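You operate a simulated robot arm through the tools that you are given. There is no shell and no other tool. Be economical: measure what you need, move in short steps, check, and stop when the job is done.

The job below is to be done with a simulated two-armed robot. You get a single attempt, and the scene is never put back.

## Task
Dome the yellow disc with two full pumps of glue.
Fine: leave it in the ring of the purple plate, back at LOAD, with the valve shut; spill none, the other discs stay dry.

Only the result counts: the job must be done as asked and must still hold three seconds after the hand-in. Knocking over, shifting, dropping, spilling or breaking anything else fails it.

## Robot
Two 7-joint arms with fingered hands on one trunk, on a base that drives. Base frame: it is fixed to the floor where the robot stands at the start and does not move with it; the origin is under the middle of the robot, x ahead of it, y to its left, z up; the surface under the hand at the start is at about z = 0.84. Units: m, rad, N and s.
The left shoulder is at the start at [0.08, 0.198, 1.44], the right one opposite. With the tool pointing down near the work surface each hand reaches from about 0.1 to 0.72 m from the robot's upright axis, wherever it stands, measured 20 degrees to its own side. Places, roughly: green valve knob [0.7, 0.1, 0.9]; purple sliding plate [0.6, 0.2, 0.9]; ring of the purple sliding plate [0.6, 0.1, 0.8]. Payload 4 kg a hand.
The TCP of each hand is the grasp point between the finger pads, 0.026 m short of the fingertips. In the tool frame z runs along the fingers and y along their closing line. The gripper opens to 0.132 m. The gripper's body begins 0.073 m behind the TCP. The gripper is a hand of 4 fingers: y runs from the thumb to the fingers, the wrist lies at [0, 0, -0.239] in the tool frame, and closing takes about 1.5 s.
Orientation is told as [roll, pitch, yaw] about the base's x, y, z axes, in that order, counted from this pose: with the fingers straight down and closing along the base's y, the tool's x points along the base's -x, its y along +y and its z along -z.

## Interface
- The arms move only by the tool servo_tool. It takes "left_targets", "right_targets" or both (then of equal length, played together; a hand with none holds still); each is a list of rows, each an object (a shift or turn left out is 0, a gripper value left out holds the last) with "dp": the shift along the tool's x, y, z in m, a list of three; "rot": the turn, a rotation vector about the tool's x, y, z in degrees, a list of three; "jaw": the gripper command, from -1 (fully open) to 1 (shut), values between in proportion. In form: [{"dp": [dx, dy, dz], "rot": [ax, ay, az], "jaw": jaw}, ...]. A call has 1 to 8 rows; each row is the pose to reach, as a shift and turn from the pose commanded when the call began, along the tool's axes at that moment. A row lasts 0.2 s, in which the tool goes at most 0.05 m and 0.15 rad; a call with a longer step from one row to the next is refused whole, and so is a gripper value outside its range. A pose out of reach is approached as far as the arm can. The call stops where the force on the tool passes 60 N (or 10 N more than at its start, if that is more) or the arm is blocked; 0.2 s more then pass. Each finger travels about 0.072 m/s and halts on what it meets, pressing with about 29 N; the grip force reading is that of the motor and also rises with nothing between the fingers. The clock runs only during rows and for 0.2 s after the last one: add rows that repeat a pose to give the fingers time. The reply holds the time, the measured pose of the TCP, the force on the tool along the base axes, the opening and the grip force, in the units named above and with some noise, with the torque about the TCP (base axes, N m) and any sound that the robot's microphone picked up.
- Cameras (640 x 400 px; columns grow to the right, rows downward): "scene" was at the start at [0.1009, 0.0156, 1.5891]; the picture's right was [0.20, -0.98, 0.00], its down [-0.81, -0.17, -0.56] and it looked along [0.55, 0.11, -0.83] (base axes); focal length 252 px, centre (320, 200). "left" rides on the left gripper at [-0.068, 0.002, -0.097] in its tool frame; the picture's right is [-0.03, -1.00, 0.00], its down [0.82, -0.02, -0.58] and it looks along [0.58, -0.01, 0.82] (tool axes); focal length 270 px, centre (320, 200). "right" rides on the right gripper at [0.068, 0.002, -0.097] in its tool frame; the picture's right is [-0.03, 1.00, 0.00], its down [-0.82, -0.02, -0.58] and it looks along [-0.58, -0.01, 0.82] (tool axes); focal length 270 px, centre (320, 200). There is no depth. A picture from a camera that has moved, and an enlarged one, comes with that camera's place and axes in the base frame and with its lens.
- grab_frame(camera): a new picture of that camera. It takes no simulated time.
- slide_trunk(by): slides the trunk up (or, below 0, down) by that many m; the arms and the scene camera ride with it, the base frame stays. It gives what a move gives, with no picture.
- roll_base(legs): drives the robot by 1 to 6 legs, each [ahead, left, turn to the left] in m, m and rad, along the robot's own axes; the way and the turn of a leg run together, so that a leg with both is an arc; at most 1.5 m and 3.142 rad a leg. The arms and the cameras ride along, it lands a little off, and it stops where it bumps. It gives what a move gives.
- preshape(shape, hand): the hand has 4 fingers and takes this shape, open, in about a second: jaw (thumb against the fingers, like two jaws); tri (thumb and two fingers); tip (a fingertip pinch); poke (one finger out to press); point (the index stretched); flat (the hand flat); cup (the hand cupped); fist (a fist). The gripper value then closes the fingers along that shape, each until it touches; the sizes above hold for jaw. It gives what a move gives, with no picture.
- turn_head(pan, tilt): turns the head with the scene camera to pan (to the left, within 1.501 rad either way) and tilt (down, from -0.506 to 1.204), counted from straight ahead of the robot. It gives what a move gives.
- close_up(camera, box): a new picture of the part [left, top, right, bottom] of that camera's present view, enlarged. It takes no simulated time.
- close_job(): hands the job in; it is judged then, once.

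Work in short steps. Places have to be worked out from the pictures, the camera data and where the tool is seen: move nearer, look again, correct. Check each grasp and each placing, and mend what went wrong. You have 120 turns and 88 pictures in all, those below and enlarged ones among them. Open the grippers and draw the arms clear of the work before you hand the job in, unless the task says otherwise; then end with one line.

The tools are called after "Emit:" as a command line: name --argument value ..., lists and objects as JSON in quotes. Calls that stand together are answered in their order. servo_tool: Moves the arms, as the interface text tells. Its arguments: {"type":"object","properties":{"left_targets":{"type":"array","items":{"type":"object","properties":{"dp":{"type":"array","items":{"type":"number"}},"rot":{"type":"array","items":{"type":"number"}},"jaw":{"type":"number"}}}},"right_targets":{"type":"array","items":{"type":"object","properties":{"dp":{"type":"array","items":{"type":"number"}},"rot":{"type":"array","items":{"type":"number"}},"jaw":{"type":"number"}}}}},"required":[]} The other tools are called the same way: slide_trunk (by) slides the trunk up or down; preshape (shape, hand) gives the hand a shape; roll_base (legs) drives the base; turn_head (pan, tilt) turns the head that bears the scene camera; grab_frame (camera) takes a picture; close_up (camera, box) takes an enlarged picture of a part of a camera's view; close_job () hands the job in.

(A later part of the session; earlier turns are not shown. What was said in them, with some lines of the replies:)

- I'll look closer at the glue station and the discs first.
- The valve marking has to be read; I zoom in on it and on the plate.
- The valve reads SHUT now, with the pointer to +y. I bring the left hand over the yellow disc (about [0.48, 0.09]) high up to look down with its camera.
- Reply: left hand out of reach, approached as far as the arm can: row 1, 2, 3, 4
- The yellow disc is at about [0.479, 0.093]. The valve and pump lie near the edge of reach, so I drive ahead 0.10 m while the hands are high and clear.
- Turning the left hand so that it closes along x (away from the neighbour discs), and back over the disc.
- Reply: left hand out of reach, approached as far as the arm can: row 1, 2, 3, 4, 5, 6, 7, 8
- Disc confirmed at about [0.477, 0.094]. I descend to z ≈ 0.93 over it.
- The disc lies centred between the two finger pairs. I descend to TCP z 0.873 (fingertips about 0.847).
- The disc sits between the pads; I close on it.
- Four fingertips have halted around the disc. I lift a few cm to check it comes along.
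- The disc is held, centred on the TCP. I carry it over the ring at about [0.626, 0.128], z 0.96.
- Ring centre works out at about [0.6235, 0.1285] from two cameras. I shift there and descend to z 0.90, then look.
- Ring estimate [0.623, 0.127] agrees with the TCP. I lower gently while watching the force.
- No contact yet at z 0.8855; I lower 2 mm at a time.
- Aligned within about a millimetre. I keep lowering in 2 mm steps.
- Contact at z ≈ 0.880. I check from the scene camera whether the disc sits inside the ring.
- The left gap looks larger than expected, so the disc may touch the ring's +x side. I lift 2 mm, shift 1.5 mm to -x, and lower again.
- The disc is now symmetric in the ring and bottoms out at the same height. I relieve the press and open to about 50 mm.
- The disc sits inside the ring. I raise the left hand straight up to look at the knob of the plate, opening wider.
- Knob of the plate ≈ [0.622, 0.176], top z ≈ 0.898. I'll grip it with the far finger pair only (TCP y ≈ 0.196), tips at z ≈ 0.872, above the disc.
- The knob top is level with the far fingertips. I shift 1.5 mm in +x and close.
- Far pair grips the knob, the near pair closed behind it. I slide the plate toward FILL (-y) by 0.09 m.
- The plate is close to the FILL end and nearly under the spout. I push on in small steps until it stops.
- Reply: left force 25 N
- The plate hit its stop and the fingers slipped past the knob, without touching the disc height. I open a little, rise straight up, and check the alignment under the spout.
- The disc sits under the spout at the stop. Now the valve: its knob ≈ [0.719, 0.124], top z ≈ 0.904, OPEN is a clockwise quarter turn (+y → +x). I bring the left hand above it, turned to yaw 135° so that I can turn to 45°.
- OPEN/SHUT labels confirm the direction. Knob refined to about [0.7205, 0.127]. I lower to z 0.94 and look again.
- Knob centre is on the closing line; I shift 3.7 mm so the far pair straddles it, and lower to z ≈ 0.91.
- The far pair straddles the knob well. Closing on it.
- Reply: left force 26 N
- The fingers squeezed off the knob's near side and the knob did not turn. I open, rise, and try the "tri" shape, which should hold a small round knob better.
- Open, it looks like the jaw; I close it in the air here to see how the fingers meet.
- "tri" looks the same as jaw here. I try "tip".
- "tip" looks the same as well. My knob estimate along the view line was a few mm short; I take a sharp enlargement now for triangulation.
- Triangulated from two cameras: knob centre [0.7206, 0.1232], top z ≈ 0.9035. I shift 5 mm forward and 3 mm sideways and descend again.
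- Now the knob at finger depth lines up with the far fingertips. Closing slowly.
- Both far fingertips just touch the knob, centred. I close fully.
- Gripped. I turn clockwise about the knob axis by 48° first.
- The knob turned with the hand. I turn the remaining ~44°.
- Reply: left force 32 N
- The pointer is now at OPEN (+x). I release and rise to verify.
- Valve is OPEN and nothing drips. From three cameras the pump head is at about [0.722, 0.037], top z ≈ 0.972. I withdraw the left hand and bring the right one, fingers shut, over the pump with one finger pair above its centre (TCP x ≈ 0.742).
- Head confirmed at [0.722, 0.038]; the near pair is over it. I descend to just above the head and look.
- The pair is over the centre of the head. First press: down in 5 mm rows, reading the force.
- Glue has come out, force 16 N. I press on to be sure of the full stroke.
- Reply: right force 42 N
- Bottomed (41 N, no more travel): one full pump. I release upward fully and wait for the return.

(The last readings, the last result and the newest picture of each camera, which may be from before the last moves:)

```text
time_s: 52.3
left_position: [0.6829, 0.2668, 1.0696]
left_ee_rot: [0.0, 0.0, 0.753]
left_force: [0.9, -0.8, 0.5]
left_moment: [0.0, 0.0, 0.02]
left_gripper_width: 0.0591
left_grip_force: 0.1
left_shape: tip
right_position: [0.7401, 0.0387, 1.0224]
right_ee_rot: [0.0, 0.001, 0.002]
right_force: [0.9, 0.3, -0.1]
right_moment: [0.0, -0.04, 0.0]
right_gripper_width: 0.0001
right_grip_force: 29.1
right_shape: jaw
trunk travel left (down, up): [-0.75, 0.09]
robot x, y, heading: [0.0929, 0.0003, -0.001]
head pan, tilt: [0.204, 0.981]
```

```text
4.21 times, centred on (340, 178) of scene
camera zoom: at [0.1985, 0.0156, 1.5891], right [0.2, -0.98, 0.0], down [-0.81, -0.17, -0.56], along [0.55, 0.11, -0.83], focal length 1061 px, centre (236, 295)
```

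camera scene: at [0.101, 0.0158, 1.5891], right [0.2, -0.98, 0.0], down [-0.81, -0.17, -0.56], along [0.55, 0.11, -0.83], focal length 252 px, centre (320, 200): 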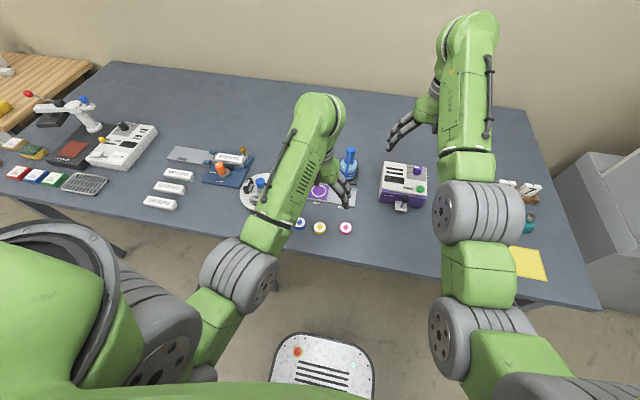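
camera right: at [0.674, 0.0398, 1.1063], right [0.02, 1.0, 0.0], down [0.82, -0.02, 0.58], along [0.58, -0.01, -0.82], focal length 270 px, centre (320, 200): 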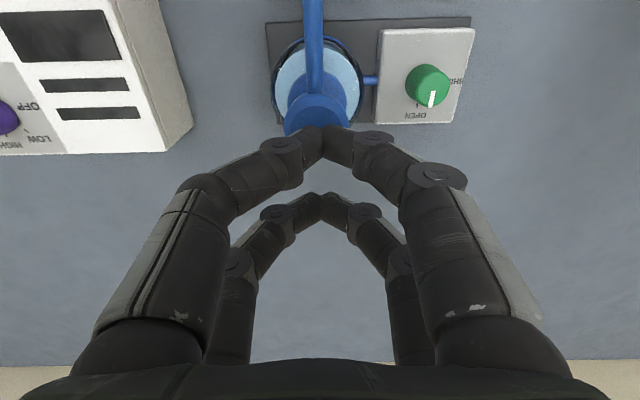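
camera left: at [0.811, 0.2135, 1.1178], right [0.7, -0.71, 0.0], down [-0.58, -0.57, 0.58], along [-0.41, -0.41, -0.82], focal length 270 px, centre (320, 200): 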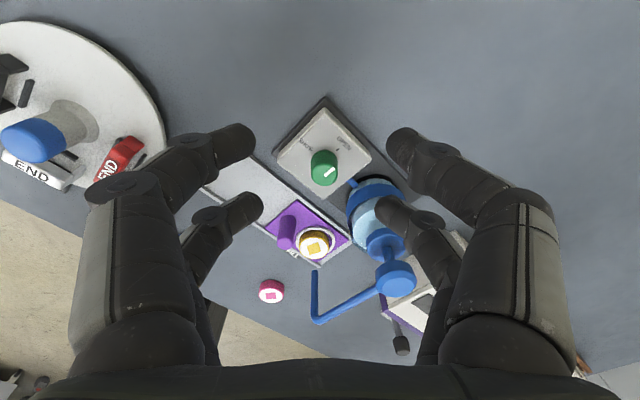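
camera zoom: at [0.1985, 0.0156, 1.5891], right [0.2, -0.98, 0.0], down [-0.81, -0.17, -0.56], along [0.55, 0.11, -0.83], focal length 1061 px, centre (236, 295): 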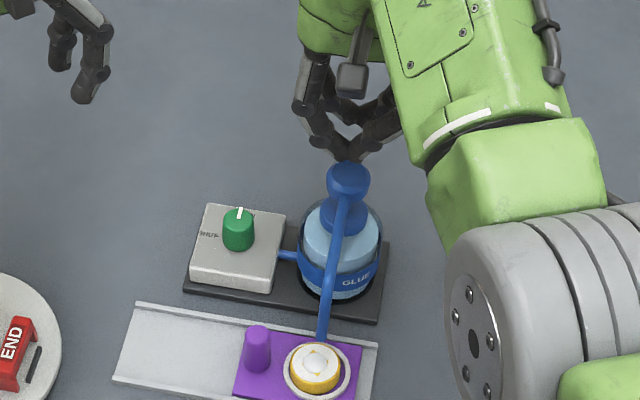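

The head returned. Second full press, same depth.

Emit:
servo_tool --right_targets '[{"dp": [0, 0, 0.01]}, {"dp": [0, 0, 0.017]}, {"dp": [0, 0, 0.023]}, {"dp": [0, 0, 0.029]}, {"dp": [0, 0, 0.035]}, {"dp": [0, 0, 0.04]}, {"dp": [0, 0, 0.04]}]'

Emit:
servo_tool --right_targets '[{"dp": [0, 0, -0.01]}, {"dp": [0, 0, -0.02]}, {"dp": [0, 0, -0.03]}, {"dp": [0, 0, -0.04]}, {"dp": [0, 0, -0.06]}, {"dp": [0, 0, -0.09]}]'

Emit:
close_up --camera "scene" --box '[300, 130, 380, 225]'

```text
time_s: 53.9
left_position: [0.6788, 0.2681, 1.0735]
left_ee_rot: [-0.003, -0.003, 0.752]
left_force: [0.3, -0.6, -0.1]
left_moment: [0.0, 0.02, 0.02]
left_gripper_width: 0.0592
left_grip_force: 0.0
left_shape: tip
right_position: [0.741, 0.0397, 0.9905]
right_ee_rot: [0.003, -0.015, 0.003]
right_force: [7.9, -1.0, 38.4]
right_moment: [-0.01, 0.62, 0.0]
right_gripper_width: 0.0
right_grip_force: 29.3
right_shape: jaw
trunk travel left (down, up): [-0.75, 0.09]
robot x, y, heading: [0.0989, 0.0012, -0.001]
head pan, tilt: [0.204, 0.981]
```

```text
time_s: 55.3
left_position: [0.6819, 0.2675, 1.0706]
left_ee_rot: [0.0, 0.0, 0.753]
left_force: [-0.9, 1.3, -0.4]
left_moment: [0.02, -0.07, 0.03]
left_gripper_width: 0.0589
left_grip_force: 0.1
left_shape: tip
right_position: [0.7415, 0.0378, 1.0719]
right_ee_rot: [-0.002, 0.002, 0.003]
right_force: [0.4, 1.0, -0.1]
right_moment: [-0.03, -0.01, -0.01]
right_gripper_width: 0.0
right_grip_force: 29.6
right_shape: jaw
trunk travel left (down, up): [-0.75, 0.09]
robot x, y, heading: [0.0977, 0.0026, 0.001]
head pan, tilt: [0.204, 0.981]
```

```text
4.21 times, centred on (340, 178) of scene
camera zoom: at [0.1979, 0.0158, 1.5891], right [0.2, -0.98, 0.0], down [-0.81, -0.17, -0.56], along [0.55, 0.11, -0.83], focal length 1061 px, centre (236, 295)
```

zoom: 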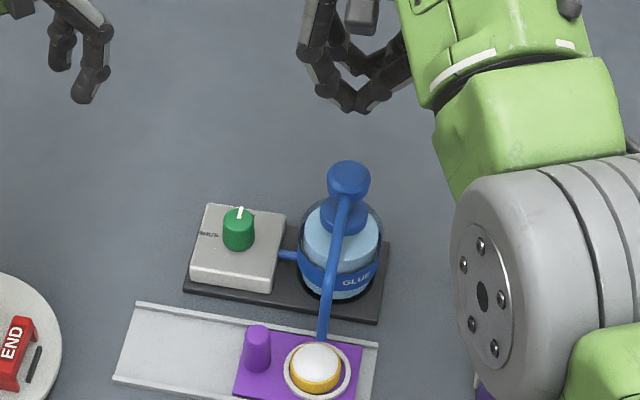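

A full dome covers the disc, no spill. I withdraw the right hand and bring the left back over the valve knob at the same yaw (43°).

Emit:
servo_tool --right_targets '[{"dp": [0, -0.02, -0.03]}, {"dp": [0, -0.06, -0.05]}, {"dp": [0, -0.1, -0.05]}, {"dp": [0, -0.14, -0.05]}, {"dp": [0, -0.18, -0.05]}, {"dp": [0, -0.2, -0.05]}, {"dp": [0, -0.2, -0.05]}, {"dp": [0, -0.2, -0.05]}]' --left_targets '[{"dp": [0, 0, 0]}, {"dp": [0, 0, 0]}, {"dp": [0.01, -0.026, 0]}, {"dp": [0.02, -0.053, 0.01]}, {"dp": [0.03, -0.08, 0.03]}, {"dp": [0.04, -0.106, 0.05]}, {"dp": [0.0502, -0.1318, 0.07]}, {"dp": [0.0502, -0.1318, 0.07]}]'

Emit:
close_up --camera "left" --box '[220, 90, 420, 230]'

```text
time_s: 57.1
left_position: [0.7383, 0.1365, 1.0009]
left_ee_rot: [-0.003, 0.0, 0.751]
left_force: [0.3, -0.8, -1.0]
left_moment: [0.0, 0.0, 0.01]
left_gripper_width: 0.0589
left_grip_force: 0.1
left_shape: tip
right_position: [0.7425, -0.1592, 1.1232]
right_ee_rot: [0.0, -0.002, 0.002]
right_force: [-0.5, 0.2, -0.5]
right_moment: [-0.03, 0.02, -0.01]
right_gripper_width: 0.0
right_grip_force: 29.1
right_shape: jaw
trunk travel left (down, up): [-0.75, 0.09]
robot x, y, heading: [0.0975, -0.0039, -0.0]
head pan, tilt: [0.204, 0.981]
```

```text
2.86 times, centred on (320, 160) of left
camera zoom: at [0.7852, 0.1842, 1.097], right [0.7, -0.71, 0.0], down [-0.58, -0.57, 0.58], along [-0.41, -0.41, -0.82], focal length 772 px, centre (320, 314)
```

zoom: 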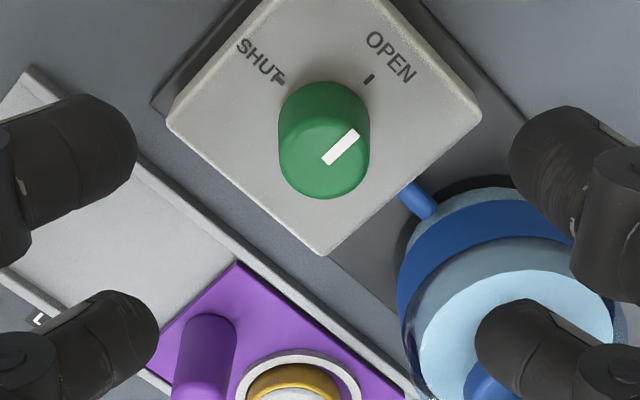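

The pointer is at OPEN; knob offset from the TCP is right for the far pair. I descend to z ≈ 0.912.

Emit:
servo_tool --left_targets '[{"dp": [0, 0, 0.03]}, {"dp": [0, 0, 0.06]}, {"dp": [0, 0, 0.08]}, {"dp": [0, 0, 0.0885]}, {"dp": [0, 0, 0.0885]}]'

Emit:
close_up --camera "left" --box '[220, 120, 420, 260]'

```text
time_s: 58.3
left_position: [0.7385, 0.1343, 0.9138]
left_ee_rot: [0.0, 0.0, 0.752]
left_force: [-0.4, 0.0, -0.1]
left_moment: [0.0, -0.02, -0.02]
left_gripper_width: 0.059
left_grip_force: 0.0
left_shape: tip
right_position: [0.7416, -0.1597, 1.1229]
right_ee_rot: [-0.001, -0.001, 0.002]
right_force: [0.1, 0.8, -0.3]
right_moment: [0.02, -0.01, 0.0]
right_gripper_width: 0.0001
right_grip_force: 28.6
right_shape: jaw
trunk travel left (down, up): [-0.75, 0.09]
robot x, y, heading: [0.0994, -0.0014, 0.004]
head pan, tilt: [0.204, 0.981]
```

```text
2.86 times, centred on (320, 190) of left
camera zoom: at [0.7845, 0.1827, 1.0102], right [0.7, -0.71, 0.0], down [-0.58, -0.57, 0.58], along [-0.41, -0.41, -0.82], focal length 772 px, centre (320, 229)
```

zoom: 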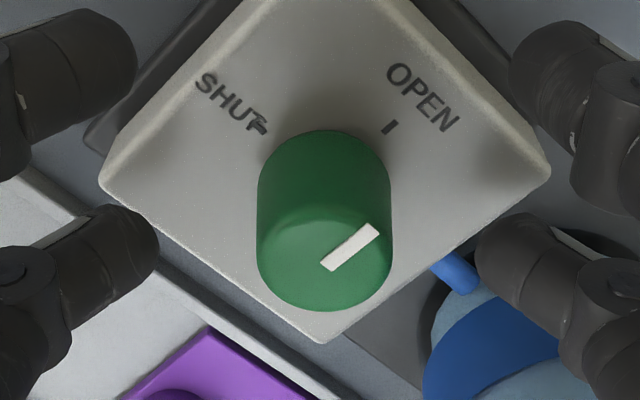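

Compared with the first good grip the hand is ~3 mm too far forward; I correct and close to touching.

Emit:
servo_tool --left_targets '[{"dp": [-0.003, -0.0013, 0.0015]}, {"dp": [-0.003, -0.0013, 0.0015], "jaw": 0.4}, {"dp": [-0.003, -0.0013, 0.0015], "jaw": 0.6}, {"dp": [-0.003, -0.0013, 0.0015], "jaw": 1}, {"dp": [-0.003, -0.0013, 0.0015], "jaw": 1}, {"dp": [-0.003, -0.0013, 0.0015], "jaw": 1}]'

Emit:
close_up --camera "left" --box '[220, 120, 420, 260]'

```text
time_s: 59.7
left_position: [0.739, 0.1362, 0.9126]
left_ee_rot: [0.0, 0.001, 0.754]
left_force: [1.8, 0.7, -1.4]
left_moment: [0.01, -0.04, -0.03]
left_gripper_width: 0.0001
left_grip_force: 29.5
left_shape: tip
right_position: [0.7433, -0.1587, 1.1222]
right_ee_rot: [-0.001, 0.001, 0.001]
right_force: [0.2, 0.1, 0.1]
right_moment: [-0.01, 0.02, -0.01]
right_gripper_width: 0.0
right_grip_force: 28.7
right_shape: jaw
trunk travel left (down, up): [-0.75, 0.09]
robot x, y, heading: [0.097, 0.0012, -0.001]
head pan, tilt: [0.204, 0.981]
```

```text
2.86 times, centred on (320, 190) of left
camera zoom: at [0.7875, 0.1832, 1.0087], right [0.7, -0.71, 0.0], down [-0.58, -0.57, 0.58], along [-0.41, -0.41, -0.82], focal length 772 px, centre (320, 229)
```

zoom: 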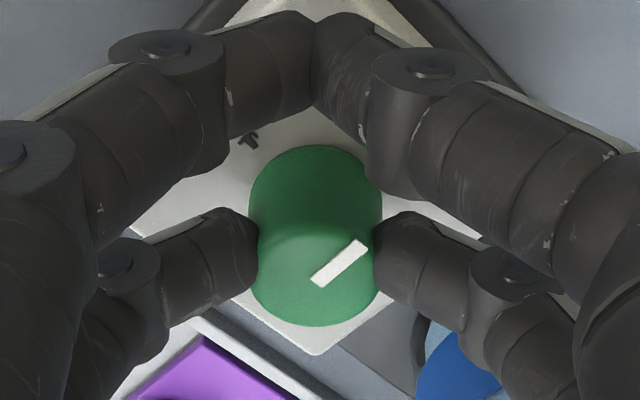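

Good grip. Turning counter-clockwise (toward SHUT) 48°.

Emit:
servo_tool --left_targets '[{"dp": [0.0002, 0.0028, 0], "rot": [0, 0, -8]}, {"dp": [0.0008, 0.0055, 0], "rot": [0, 0, -16]}, {"dp": [0.0017, 0.0081, 0], "rot": [0, 0, -24]}, {"dp": [0.003, 0.0106, 0], "rot": [0, 0, -32]}, {"dp": [0.0047, 0.0129, 0], "rot": [0, 0, -40]}, {"dp": [0.0066, 0.0149, 0], "rot": [0, 0, -48]}, {"dp": [0.0066, 0.0149, 0], "rot": [0, 0, -48]}]'

Emit:
close_up --camera "left" --box '[220, 120, 420, 260]'

```text
time_s: 61.3
left_position: [0.7246, 0.1424, 0.9117]
left_ee_rot: [0.001, -0.002, 1.592]
left_force: [-1.7, 0.9, 0.1]
left_moment: [0.03, 0.04, -0.03]
left_gripper_width: 0.0001
left_grip_force: 28.7
left_shape: tip
right_position: [0.7429, -0.16, 1.1223]
right_ee_rot: [0.0, -0.002, 0.002]
right_force: [1.0, 0.8, -0.2]
right_moment: [0.01, -0.03, -0.01]
right_gripper_width: 0.0
right_grip_force: 29.3
right_shape: jaw
trunk travel left (down, up): [-0.75, 0.09]
robot x, y, heading: [0.0978, 0.0003, 0.001]
head pan, tilt: [0.204, 0.981]
```

```text
2.86 times, centred on (320, 190) of left
camera zoom: at [0.7201, 0.2107, 1.0085], right [1.0, 0.05, 0.0], down [0.04, -0.82, 0.58], along [0.03, -0.58, -0.82], focal length 772 px, centre (320, 229)
```

zoom: 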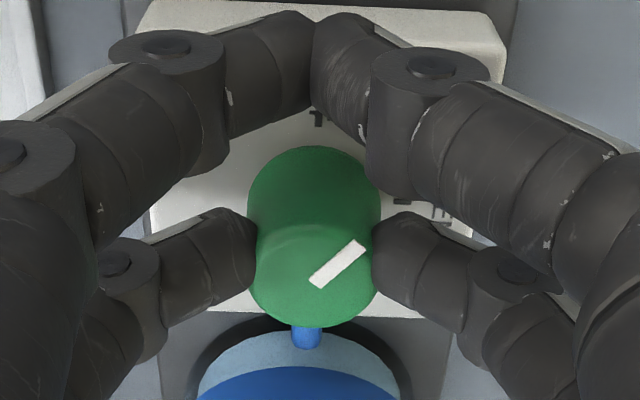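

The knob follows cleanly. Turning the remaining 46°.

Emit:
servo_tool --left_targets '[{"dp": [0.0002, 0.0028, 0], "rot": [0, 0, -8]}, {"dp": [0.0008, 0.0055, 0], "rot": [0, 0, -16]}, {"dp": [0.0017, 0.0081, 0], "rot": [0, 0, -24]}, {"dp": [0.003, 0.0106, 0], "rot": [0, 0, -32]}, {"dp": [0.0047, 0.0129, 0], "rot": [0, 0, -40]}, {"dp": [0.0061, 0.0144, 0], "rot": [0, 0, -46]}, {"dp": [0.0061, 0.0144, 0], "rot": [0, 0, -46]}]'

Emit:
servo_tool --left_targets '[{"jaw": 0.1}, {"jaw": 0.1}, {"jaw": 0.1}, {"jaw": 0.1, "dp": [0, 0, -0.03]}, {"dp": [-0.02, 0, -0.07]}, {"dp": [-0.04, 0, -0.1]}, {"dp": [-0.04, 0, -0.1]}]'

Emit:
close_up --camera "left" --box '[80, 30, 420, 240]'

Emit:
close_up --camera "scene" --box '[300, 130, 380, 225]'

```text
time_s: 62.9
left_position: [0.7088, 0.1355, 0.911]
left_ee_rot: [0.001, 0.001, 2.394]
left_force: [-7.5, 1.1, 0.3]
left_moment: [0.02, 0.16, -0.23]
left_gripper_width: 0.0003
left_grip_force: 29.2
left_shape: tip
right_position: [0.7412, -0.1595, 1.1232]
right_ee_rot: [0.0, -0.001, 0.001]
right_force: [0.4, 0.2, 0.2]
right_moment: [0.01, 0.02, 0.0]
right_gripper_width: 0.0
right_grip_force: 29.0
right_shape: jaw
trunk travel left (down, up): [-0.75, 0.09]
robot x, y, heading: [0.0966, -0.0002, 0.002]
head pan, tilt: [0.204, 0.981]
```

```text
time_s: 64.5
left_position: [0.6823, 0.1635, 1.012]
left_ee_rot: [-0.001, -0.001, 2.393]
left_force: [-0.4, -0.8, 0.1]
left_moment: [0.0, -0.01, 0.03]
left_gripper_width: 0.059
left_grip_force: 0.0
left_shape: tip
right_position: [0.7427, -0.1594, 1.1217]
right_ee_rot: [0.0, 0.001, 0.002]
right_force: [-0.2, 0.8, 0.3]
right_moment: [-0.01, -0.01, -0.01]
right_gripper_width: 0.0
right_grip_force: 29.2
right_shape: jaw
trunk travel left (down, up): [-0.75, 0.09]
robot x, y, heading: [0.0971, 0.0024, 0.002]
head pan, tilt: [0.204, 0.981]
```

```text
1.88 times, centred on (250, 135) of left
camera zoom: at [0.6294, 0.2085, 1.1091], right [0.66, 0.75, 0.0], down [0.61, -0.54, 0.58], along [0.43, -0.38, -0.82], focal length 509 px, centre (452, 322)
```

zoom: 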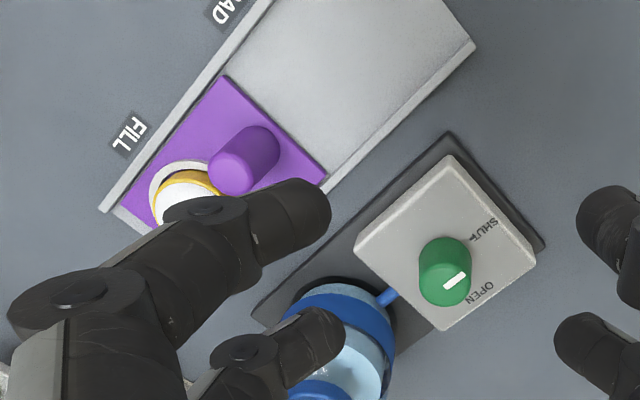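

```text
4.21 times, centred on (340, 178) of scene
camera zoom: at [0.1993, 0.0154, 1.589], right [0.2, -0.98, 0.0], down [-0.81, -0.17, -0.56], along [0.54, 0.11, -0.83], focal length 1061 px, centre (236, 295)
```

zoom: 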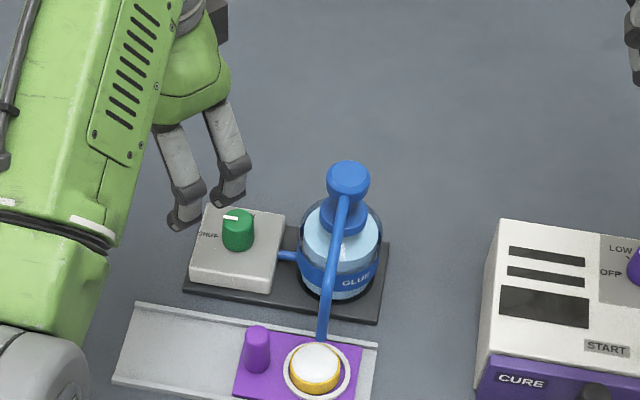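

Valve pointer is back at SHUT and the dome is intact. Now I turn the left hand to yaw 90° and go above the plate knob (about [0.622, 0.085]) to bring the plate back.

Emit:
servo_tool --left_targets '[{"dp": [-0.0005, 0.014, 0], "rot": [0, 0, 8]}, {"dp": [-0.001, 0.028, 0], "rot": [0, 0, 16]}, {"dp": [-0.0015, 0.042, 0], "rot": [0, 0, 24]}, {"dp": [-0.002, 0.056, 0], "rot": [0, 0, 32]}, {"dp": [-0.003, 0.07, 0], "rot": [0, 0, 40]}, {"dp": [-0.0035, 0.0846, 0], "rot": [0, 0, 47]}, {"dp": [-0.0035, 0.0846, 0], "rot": [0, 0, 47]}]'

Emit:
grab_frame --camera "left"

```text
time_s: 66.1
left_position: [0.6213, 0.1038, 1.0131]
left_ee_rot: [-0.001, 0.001, 1.571]
left_force: [0.0, 0.2, 0.4]
left_moment: [-0.02, 0.02, -0.01]
left_gripper_width: 0.0591
left_grip_force: 0.1
left_shape: tip
right_position: [0.7426, -0.1592, 1.1215]
right_ee_rot: [-0.001, -0.002, 0.002]
right_force: [0.6, 0.5, 0.2]
right_moment: [0.0, -0.02, 0.01]
right_gripper_width: 0.0
right_grip_force: 28.9
right_shape: jaw
trunk travel left (down, up): [-0.75, 0.09]
robot x, y, heading: [0.0955, -0.001, 0.003]
head pan, tilt: [0.204, 0.981]
```

```text
19 pictures are left
camera left: at [0.6185, 0.172, 1.1086], right [1.0, 0.02, 0.0], down [0.02, -0.82, 0.58], along [0.01, -0.58, -0.82], focal length 270 px, centre (320, 200)
```

left: 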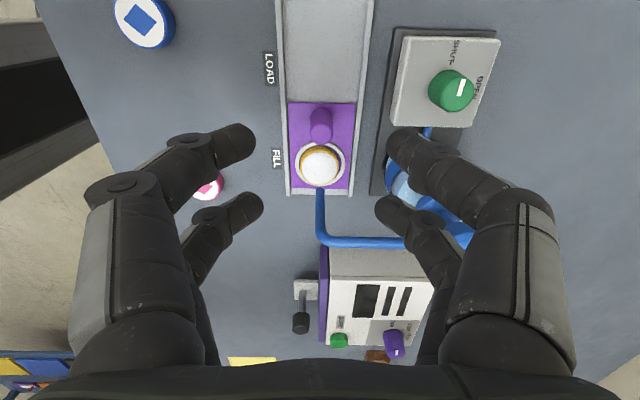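

Knob of the plate ≈ [0.621, 0.088]. I descend with the far pair straddling it (TCP y ≈ 0.107, z ≈ 0.903).

Emit:
servo_tool --left_targets '[{"dp": [-0.0035, 0, 0.03]}, {"dp": [-0.0035, 0, 0.06]}, {"dp": [-0.0035, 0, 0.09]}, {"dp": [-0.0035, 0, 0.11]}, {"dp": [-0.0035, 0, 0.11]}]'

Emit:
grab_frame --camera "left"

```text
time_s: 67.3
left_position: [0.6233, 0.109, 0.901]
left_ee_rot: [-0.002, 0.001, 1.574]
left_force: [0.9, 0.3, -0.6]
left_moment: [0.0, 0.02, 0.03]
left_gripper_width: 0.0593
left_grip_force: 0.0
left_shape: tip
right_position: [0.7426, -0.158, 1.1214]
right_ee_rot: [0.001, -0.001, 0.001]
right_force: [0.8, 0.0, -0.4]
right_moment: [0.0, -0.01, 0.0]
right_gripper_width: 0.0
right_grip_force: 28.9
right_shape: jaw
trunk travel left (down, up): [-0.75, 0.09]
robot x, y, heading: [0.1011, -0.0016, 0.0]
head pan, tilt: [0.204, 0.981]
```

```text
18 pictures are left
camera left: at [0.6202, 0.1765, 0.9976], right [1.0, 0.03, 0.0], down [0.02, -0.82, 0.58], along [0.02, -0.58, -0.82], focal length 270 px, centre (320, 200)
```

left: 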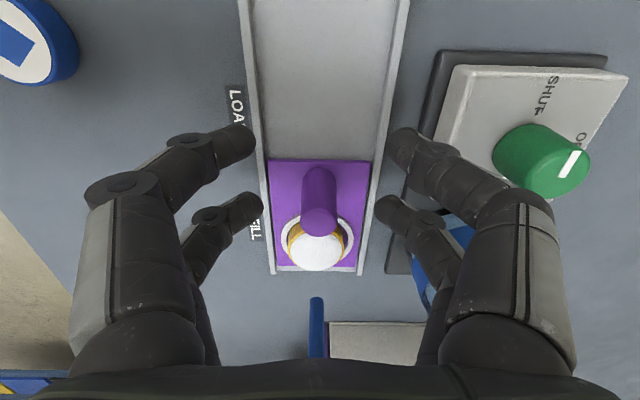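

Alignment matches the first grip; I go 2 mm further to hook slightly behind the knob, and close.

Emit:
servo_tool --left_targets '[{"dp": [0.002, 0.001, 0]}, {"dp": [0.002, 0.001, 0], "jaw": 0.5}, {"dp": [0.002, 0.001, 0], "jaw": 1}, {"dp": [0.002, 0.001, 0], "jaw": 1}, {"dp": [0.002, 0.001, 0], "jaw": 1}]'

Emit:
grab_frame --camera "left"

```text
time_s: 68.5
left_position: [0.6219, 0.1064, 0.8994]
left_ee_rot: [-0.001, 0.0, 1.572]
left_force: [-0.3, 0.5, -3.0]
left_moment: [0.05, 0.02, 0.0]
left_gripper_width: 0.0001
left_grip_force: 29.0
left_shape: tip
right_position: [0.7427, -0.1587, 1.1227]
right_ee_rot: [0.001, -0.001, 0.002]
right_force: [-0.3, 0.2, -0.5]
right_moment: [0.03, -0.01, 0.02]
right_gripper_width: 0.0001
right_grip_force: 29.3
right_shape: jaw
trunk travel left (down, up): [-0.75, 0.09]
robot x, y, heading: [0.0984, 0.0011, 0.008]
head pan, tilt: [0.204, 0.981]
```

```text
17 pictures are left
camera left: at [0.6188, 0.1745, 0.9971], right [1.0, 0.03, 0.0], down [0.02, -0.82, 0.58], along [0.01, -0.58, -0.82], focal length 270 px, centre (320, 200)
```

left: 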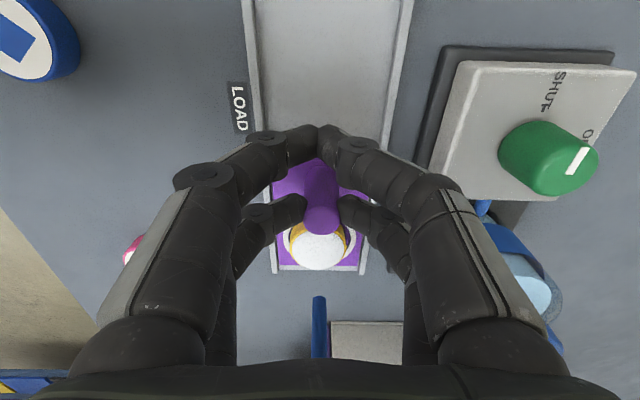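

Firm grip. I slide the plate back toward LOAD by 0.083 m, smoothly.

Emit:
servo_tool --left_targets '[{"dp": [-0.006, 0, 0]}, {"dp": [-0.016, 0, 0]}, {"dp": [-0.028, 0, 0]}, {"dp": [-0.041, 0, 0]}, {"dp": [-0.054, 0, 0]}, {"dp": [-0.066, 0, 0]}, {"dp": [-0.076, 0, 0]}, {"dp": [-0.083, 0, 0]}]'

Emit:
grab_frame --camera "left"

```text
time_s: 70.3
left_position: [0.6203, 0.1894, 0.9]
left_ee_rot: [0.001, -0.001, 1.573]
left_force: [1.5, -0.2, -6.4]
left_moment: [0.14, 0.0, 0.05]
left_gripper_width: 0.0
left_grip_force: 29.2
left_shape: tip
right_position: [0.744, -0.1599, 1.1218]
right_ee_rot: [-0.001, -0.001, 0.002]
right_force: [-0.3, 0.7, -0.2]
right_moment: [-0.01, 0.02, 0.02]
right_gripper_width: 0.0
right_grip_force: 28.7
right_shape: jaw
trunk travel left (down, up): [-0.75, 0.09]
robot x, y, heading: [0.098, -0.001, 0.001]
head pan, tilt: [0.204, 0.981]
```

```text
16 pictures are left
camera left: at [0.6184, 0.2572, 0.9974], right [1.0, 0.03, 0.0], down [0.02, -0.82, 0.58], along [0.01, -0.58, -0.82], focal length 270 px, centre (320, 200)
```

left: 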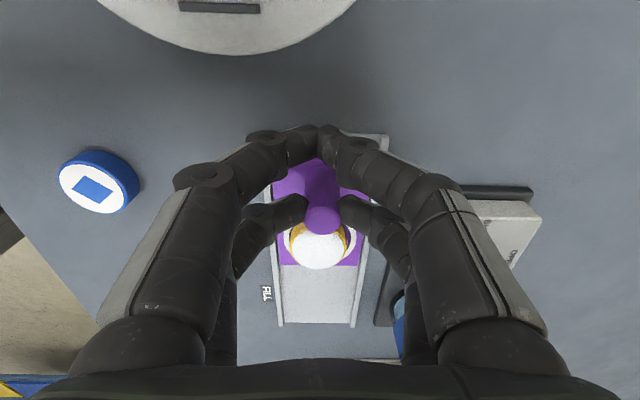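

The plate follows. I push the last millimetres to the LOAD stop gently.

Emit:
servo_tool --left_targets '[{"dp": [-0.003, 0, 0]}, {"dp": [-0.006, 0, 0]}, {"dp": [-0.006, 0, 0]}]'

Emit:
grab_frame --camera "left"

```text
time_s: 71.1
left_position: [0.6206, 0.1954, 0.901]
left_ee_rot: [0.0, 0.001, 1.572]
left_force: [1.7, 1.4, -6.8]
left_moment: [0.2, -0.01, 0.04]
left_gripper_width: 0.0001
left_grip_force: 28.6
left_shape: tip
right_position: [0.7435, -0.1587, 1.1225]
right_ee_rot: [0.001, -0.002, 0.001]
right_force: [-0.8, 0.4, -0.4]
right_moment: [-0.01, 0.0, -0.01]
right_gripper_width: 0.0001
right_grip_force: 29.1
right_shape: jaw
trunk travel left (down, up): [-0.75, 0.09]
robot x, y, heading: [0.0951, 0.0003, 0.001]
head pan, tilt: [0.204, 0.981]
```

```text
15 pictures are left
camera left: at [0.6184, 0.2635, 0.9974], right [1.0, 0.03, 0.0], down [0.02, -0.82, 0.58], along [0.01, -0.58, -0.82], focal length 270 px, centre (320, 200)
```

left: 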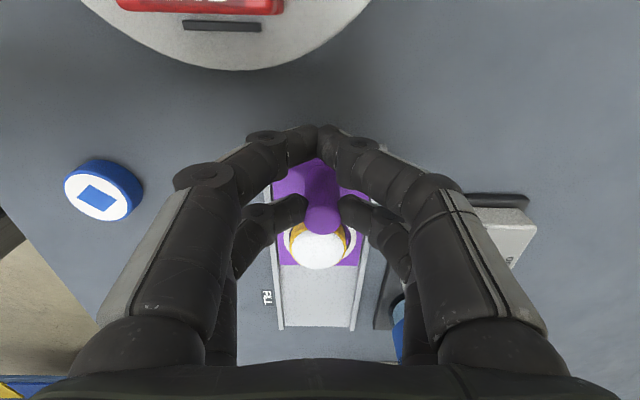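

It is back where it started within about a millimetre; I try 3 mm more to feel for the stop.

Emit:
servo_tool --left_targets '[{"dp": [-0.0015, 0, 0]}, {"dp": [-0.003, 0, 0]}, {"dp": [-0.003, 0, 0]}]'

```text
time_s: 71.9
left_position: [0.6211, 0.1962, 0.9005]
left_ee_rot: [0.001, 0.0, 1.569]
left_force: [2.8, -4.4, -7.6]
left_moment: [0.09, -0.05, 0.01]
left_gripper_width: 0.0001
left_grip_force: 29.2
left_shape: tip
right_position: [0.7436, -0.1599, 1.1226]
right_ee_rot: [0.001, 0.001, 0.001]
right_force: [0.2, -0.2, 0.5]
right_moment: [0.01, 0.0, -0.01]
right_gripper_width: 0.0001
right_grip_force: 28.6
right_shape: jaw
trunk travel left (down, up): [-0.75, 0.09]
robot x, y, heading: [0.0957, 0.0005, 0.005]
head pan, tilt: [0.204, 0.981]
```

The force builds and it no longer moves: at the LOAD stop. I open, rise straight up and draw back; the right hand opens as well.

Emit:
servo_tool --left_targets '[{"dp": [0.001, 0, 0], "jaw": 0.1}, {"dp": [0.001, 0, 0], "jaw": 0.1}, {"dp": [0.001, 0, 0], "jaw": 0.1}, {"dp": [0.001, 0, -0.02]}, {"dp": [0.001, 0, -0.06]}, {"dp": [0.001, 0, -0.1]}, {"dp": [-0.03, 0.02, -0.13]}, {"dp": [-0.06, 0.05, -0.15], "jaw": -1}]' --right_targets '[{"jaw": -1}, {"jaw": -1}, {"jaw": -1}, {"jaw": -1}, {"jaw": -1}, {"jaw": -1}, {"jaw": -1}, {"jaw": -1}]'

Emit:
servo_tool --left_targets '[{"dp": [-0.02, 0.03, 0]}, {"dp": [-0.04, 0.06, 0]}, {"dp": [-0.05, 0.09, 0]}, {"dp": [-0.05, 0.12, 0]}, {"dp": [-0.05, 0.14, 0]}]'

Emit:
close_up --camera "scene" --box '[270, 140, 380, 240]'

Emit:
grab_frame --camera "scene"

```text
time_s: 73.7
left_position: [0.5695, 0.2605, 1.0483]
left_ee_rot: [-0.004, 0.003, 1.573]
left_force: [-0.6, 0.0, -0.2]
left_moment: [-0.03, 0.0, -0.04]
left_gripper_width: 0.1149
left_grip_force: 0.1
left_shape: tip
left hand out of reach, approached as far as the arm can: row 8
right_position: [0.7409, -0.1576, 1.1229]
right_ee_rot: [0.001, -0.003, 0.002]
right_force: [-0.4, 0.3, 0.8]
right_moment: [0.0, -0.03, 0.0]
right_gripper_width: 0.1318
right_grip_force: 0.0
right_shape: jaw
trunk travel left (down, up): [-0.75, 0.09]
robot x, y, heading: [0.1015, 0.0046, 0.001]
head pan, tilt: [0.204, 0.981]
```

```text
time_s: 75.0
left_position: [0.4953, 0.3235, 1.0748]
left_ee_rot: [-0.181, -0.074, 1.557]
left_force: [-0.1, 0.2, -0.2]
left_moment: [0.02, 0.0, -0.02]
left_gripper_width: 0.1319
left_grip_force: 0.1
left_shape: tip
left hand out of reach, approached as far as the arm can: row 1, 2, 3, 4, 5
right_position: [0.7424, -0.1597, 1.1239]
right_ee_rot: [0.0, -0.004, 0.001]
right_force: [-0.6, 0.1, -0.2]
right_moment: [-0.02, -0.01, -0.01]
right_gripper_width: 0.132
right_grip_force: 0.0
right_shape: jaw
trunk travel left (down, up): [-0.75, 0.09]
robot x, y, heading: [0.0972, 0.0006, 0.002]
head pan, tilt: [0.204, 0.981]
stopped in row 5 (left hand): the arm was blocked; the commanded pose is now the measured one
```

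```text
4.00 times, centred on (325, 190) of scene
camera zoom: at [0.1983, 0.0161, 1.5905], right [0.2, -0.98, 0.0], down [-0.81, -0.17, -0.56], along [0.55, 0.11, -0.83], focal length 1008 px, centre (300, 240)
```

zoom: 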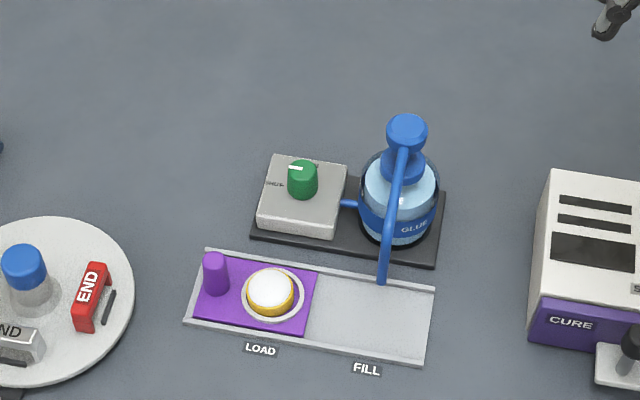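

```text
13 pictures are left
camera scene: at [0.1983, 0.0161, 1.5905], right [0.2, -0.98, 0.0], down [-0.81, -0.17, -0.56], along [0.55, 0.11, -0.83], focal length 252 px, centre (320, 200)
```

scene: 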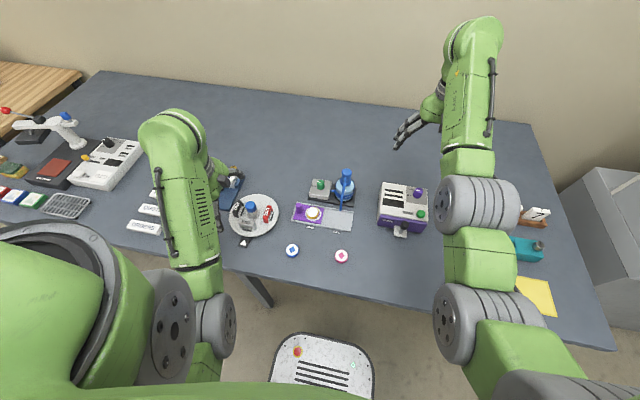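

Everything looks right; the arm just reached its fold limit with no force. A last close check of the disc, valve, and the items near the left arm.

Emit:
close_up --camera "scene" --box '[290, 170, 350, 235]'

Emit:
close_up --camera "scene" --box '[100, 130, 300, 290]'

Emit:
grab_frame --camera "left"

```text
6.15 times, centred on (320, 202) of scene
camera zoom: at [0.1983, 0.0161, 1.5905], right [0.2, -0.98, 0.0], down [-0.81, -0.17, -0.56], along [0.55, 0.11, -0.83], focal length 1551 px, centre (320, 185)
```

zoom: 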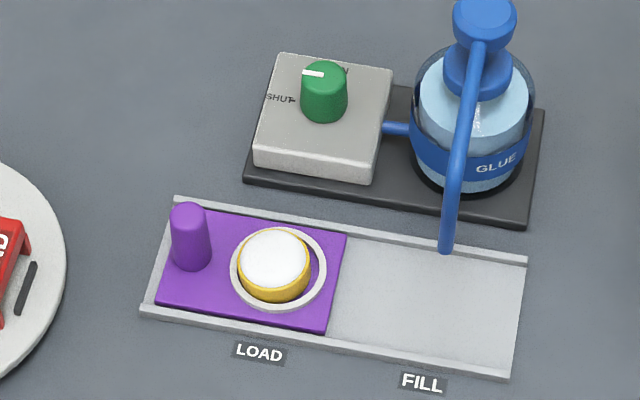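

```text
2.50 times, centred on (200, 210) of scene
camera zoom: at [0.1983, 0.0161, 1.5905], right [0.2, -0.98, 0.0], down [-0.81, -0.17, -0.56], along [0.55, 0.11, -0.83], focal length 630 px, centre (620, 175)
```

zoom: 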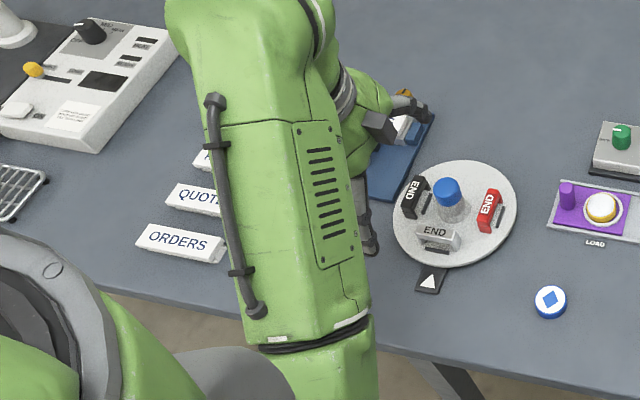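

```text
10 pictures are left
camera left: at [0.475, 0.3847, 1.1748], right [0.98, 0.0, 0.18], down [-0.1, -0.86, 0.51], along [0.15, -0.52, -0.84], focal length 270 px, centre (320, 200)
```

left: 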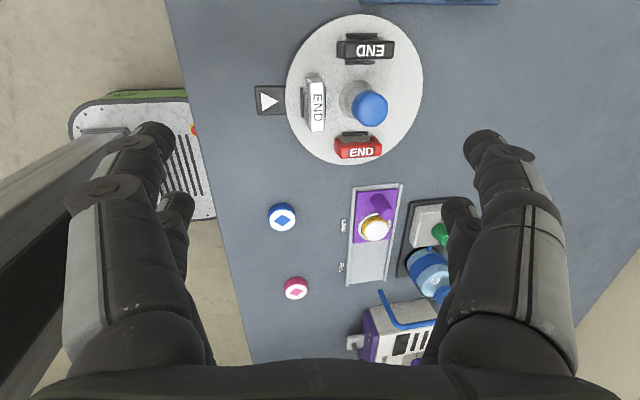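

The domed disc is in the ring at LOAD, the valve is shut, the other discs are dry, and both hands are open and clear. Handing in.

Emit:
close_job

```text
The job is handed in.
```

The yellow disc has its dome from two full pumps and sits in the purple plate's ring at LOAD. The valve is shut, I saw no spill, and the other discs are dry; the job is handed in.
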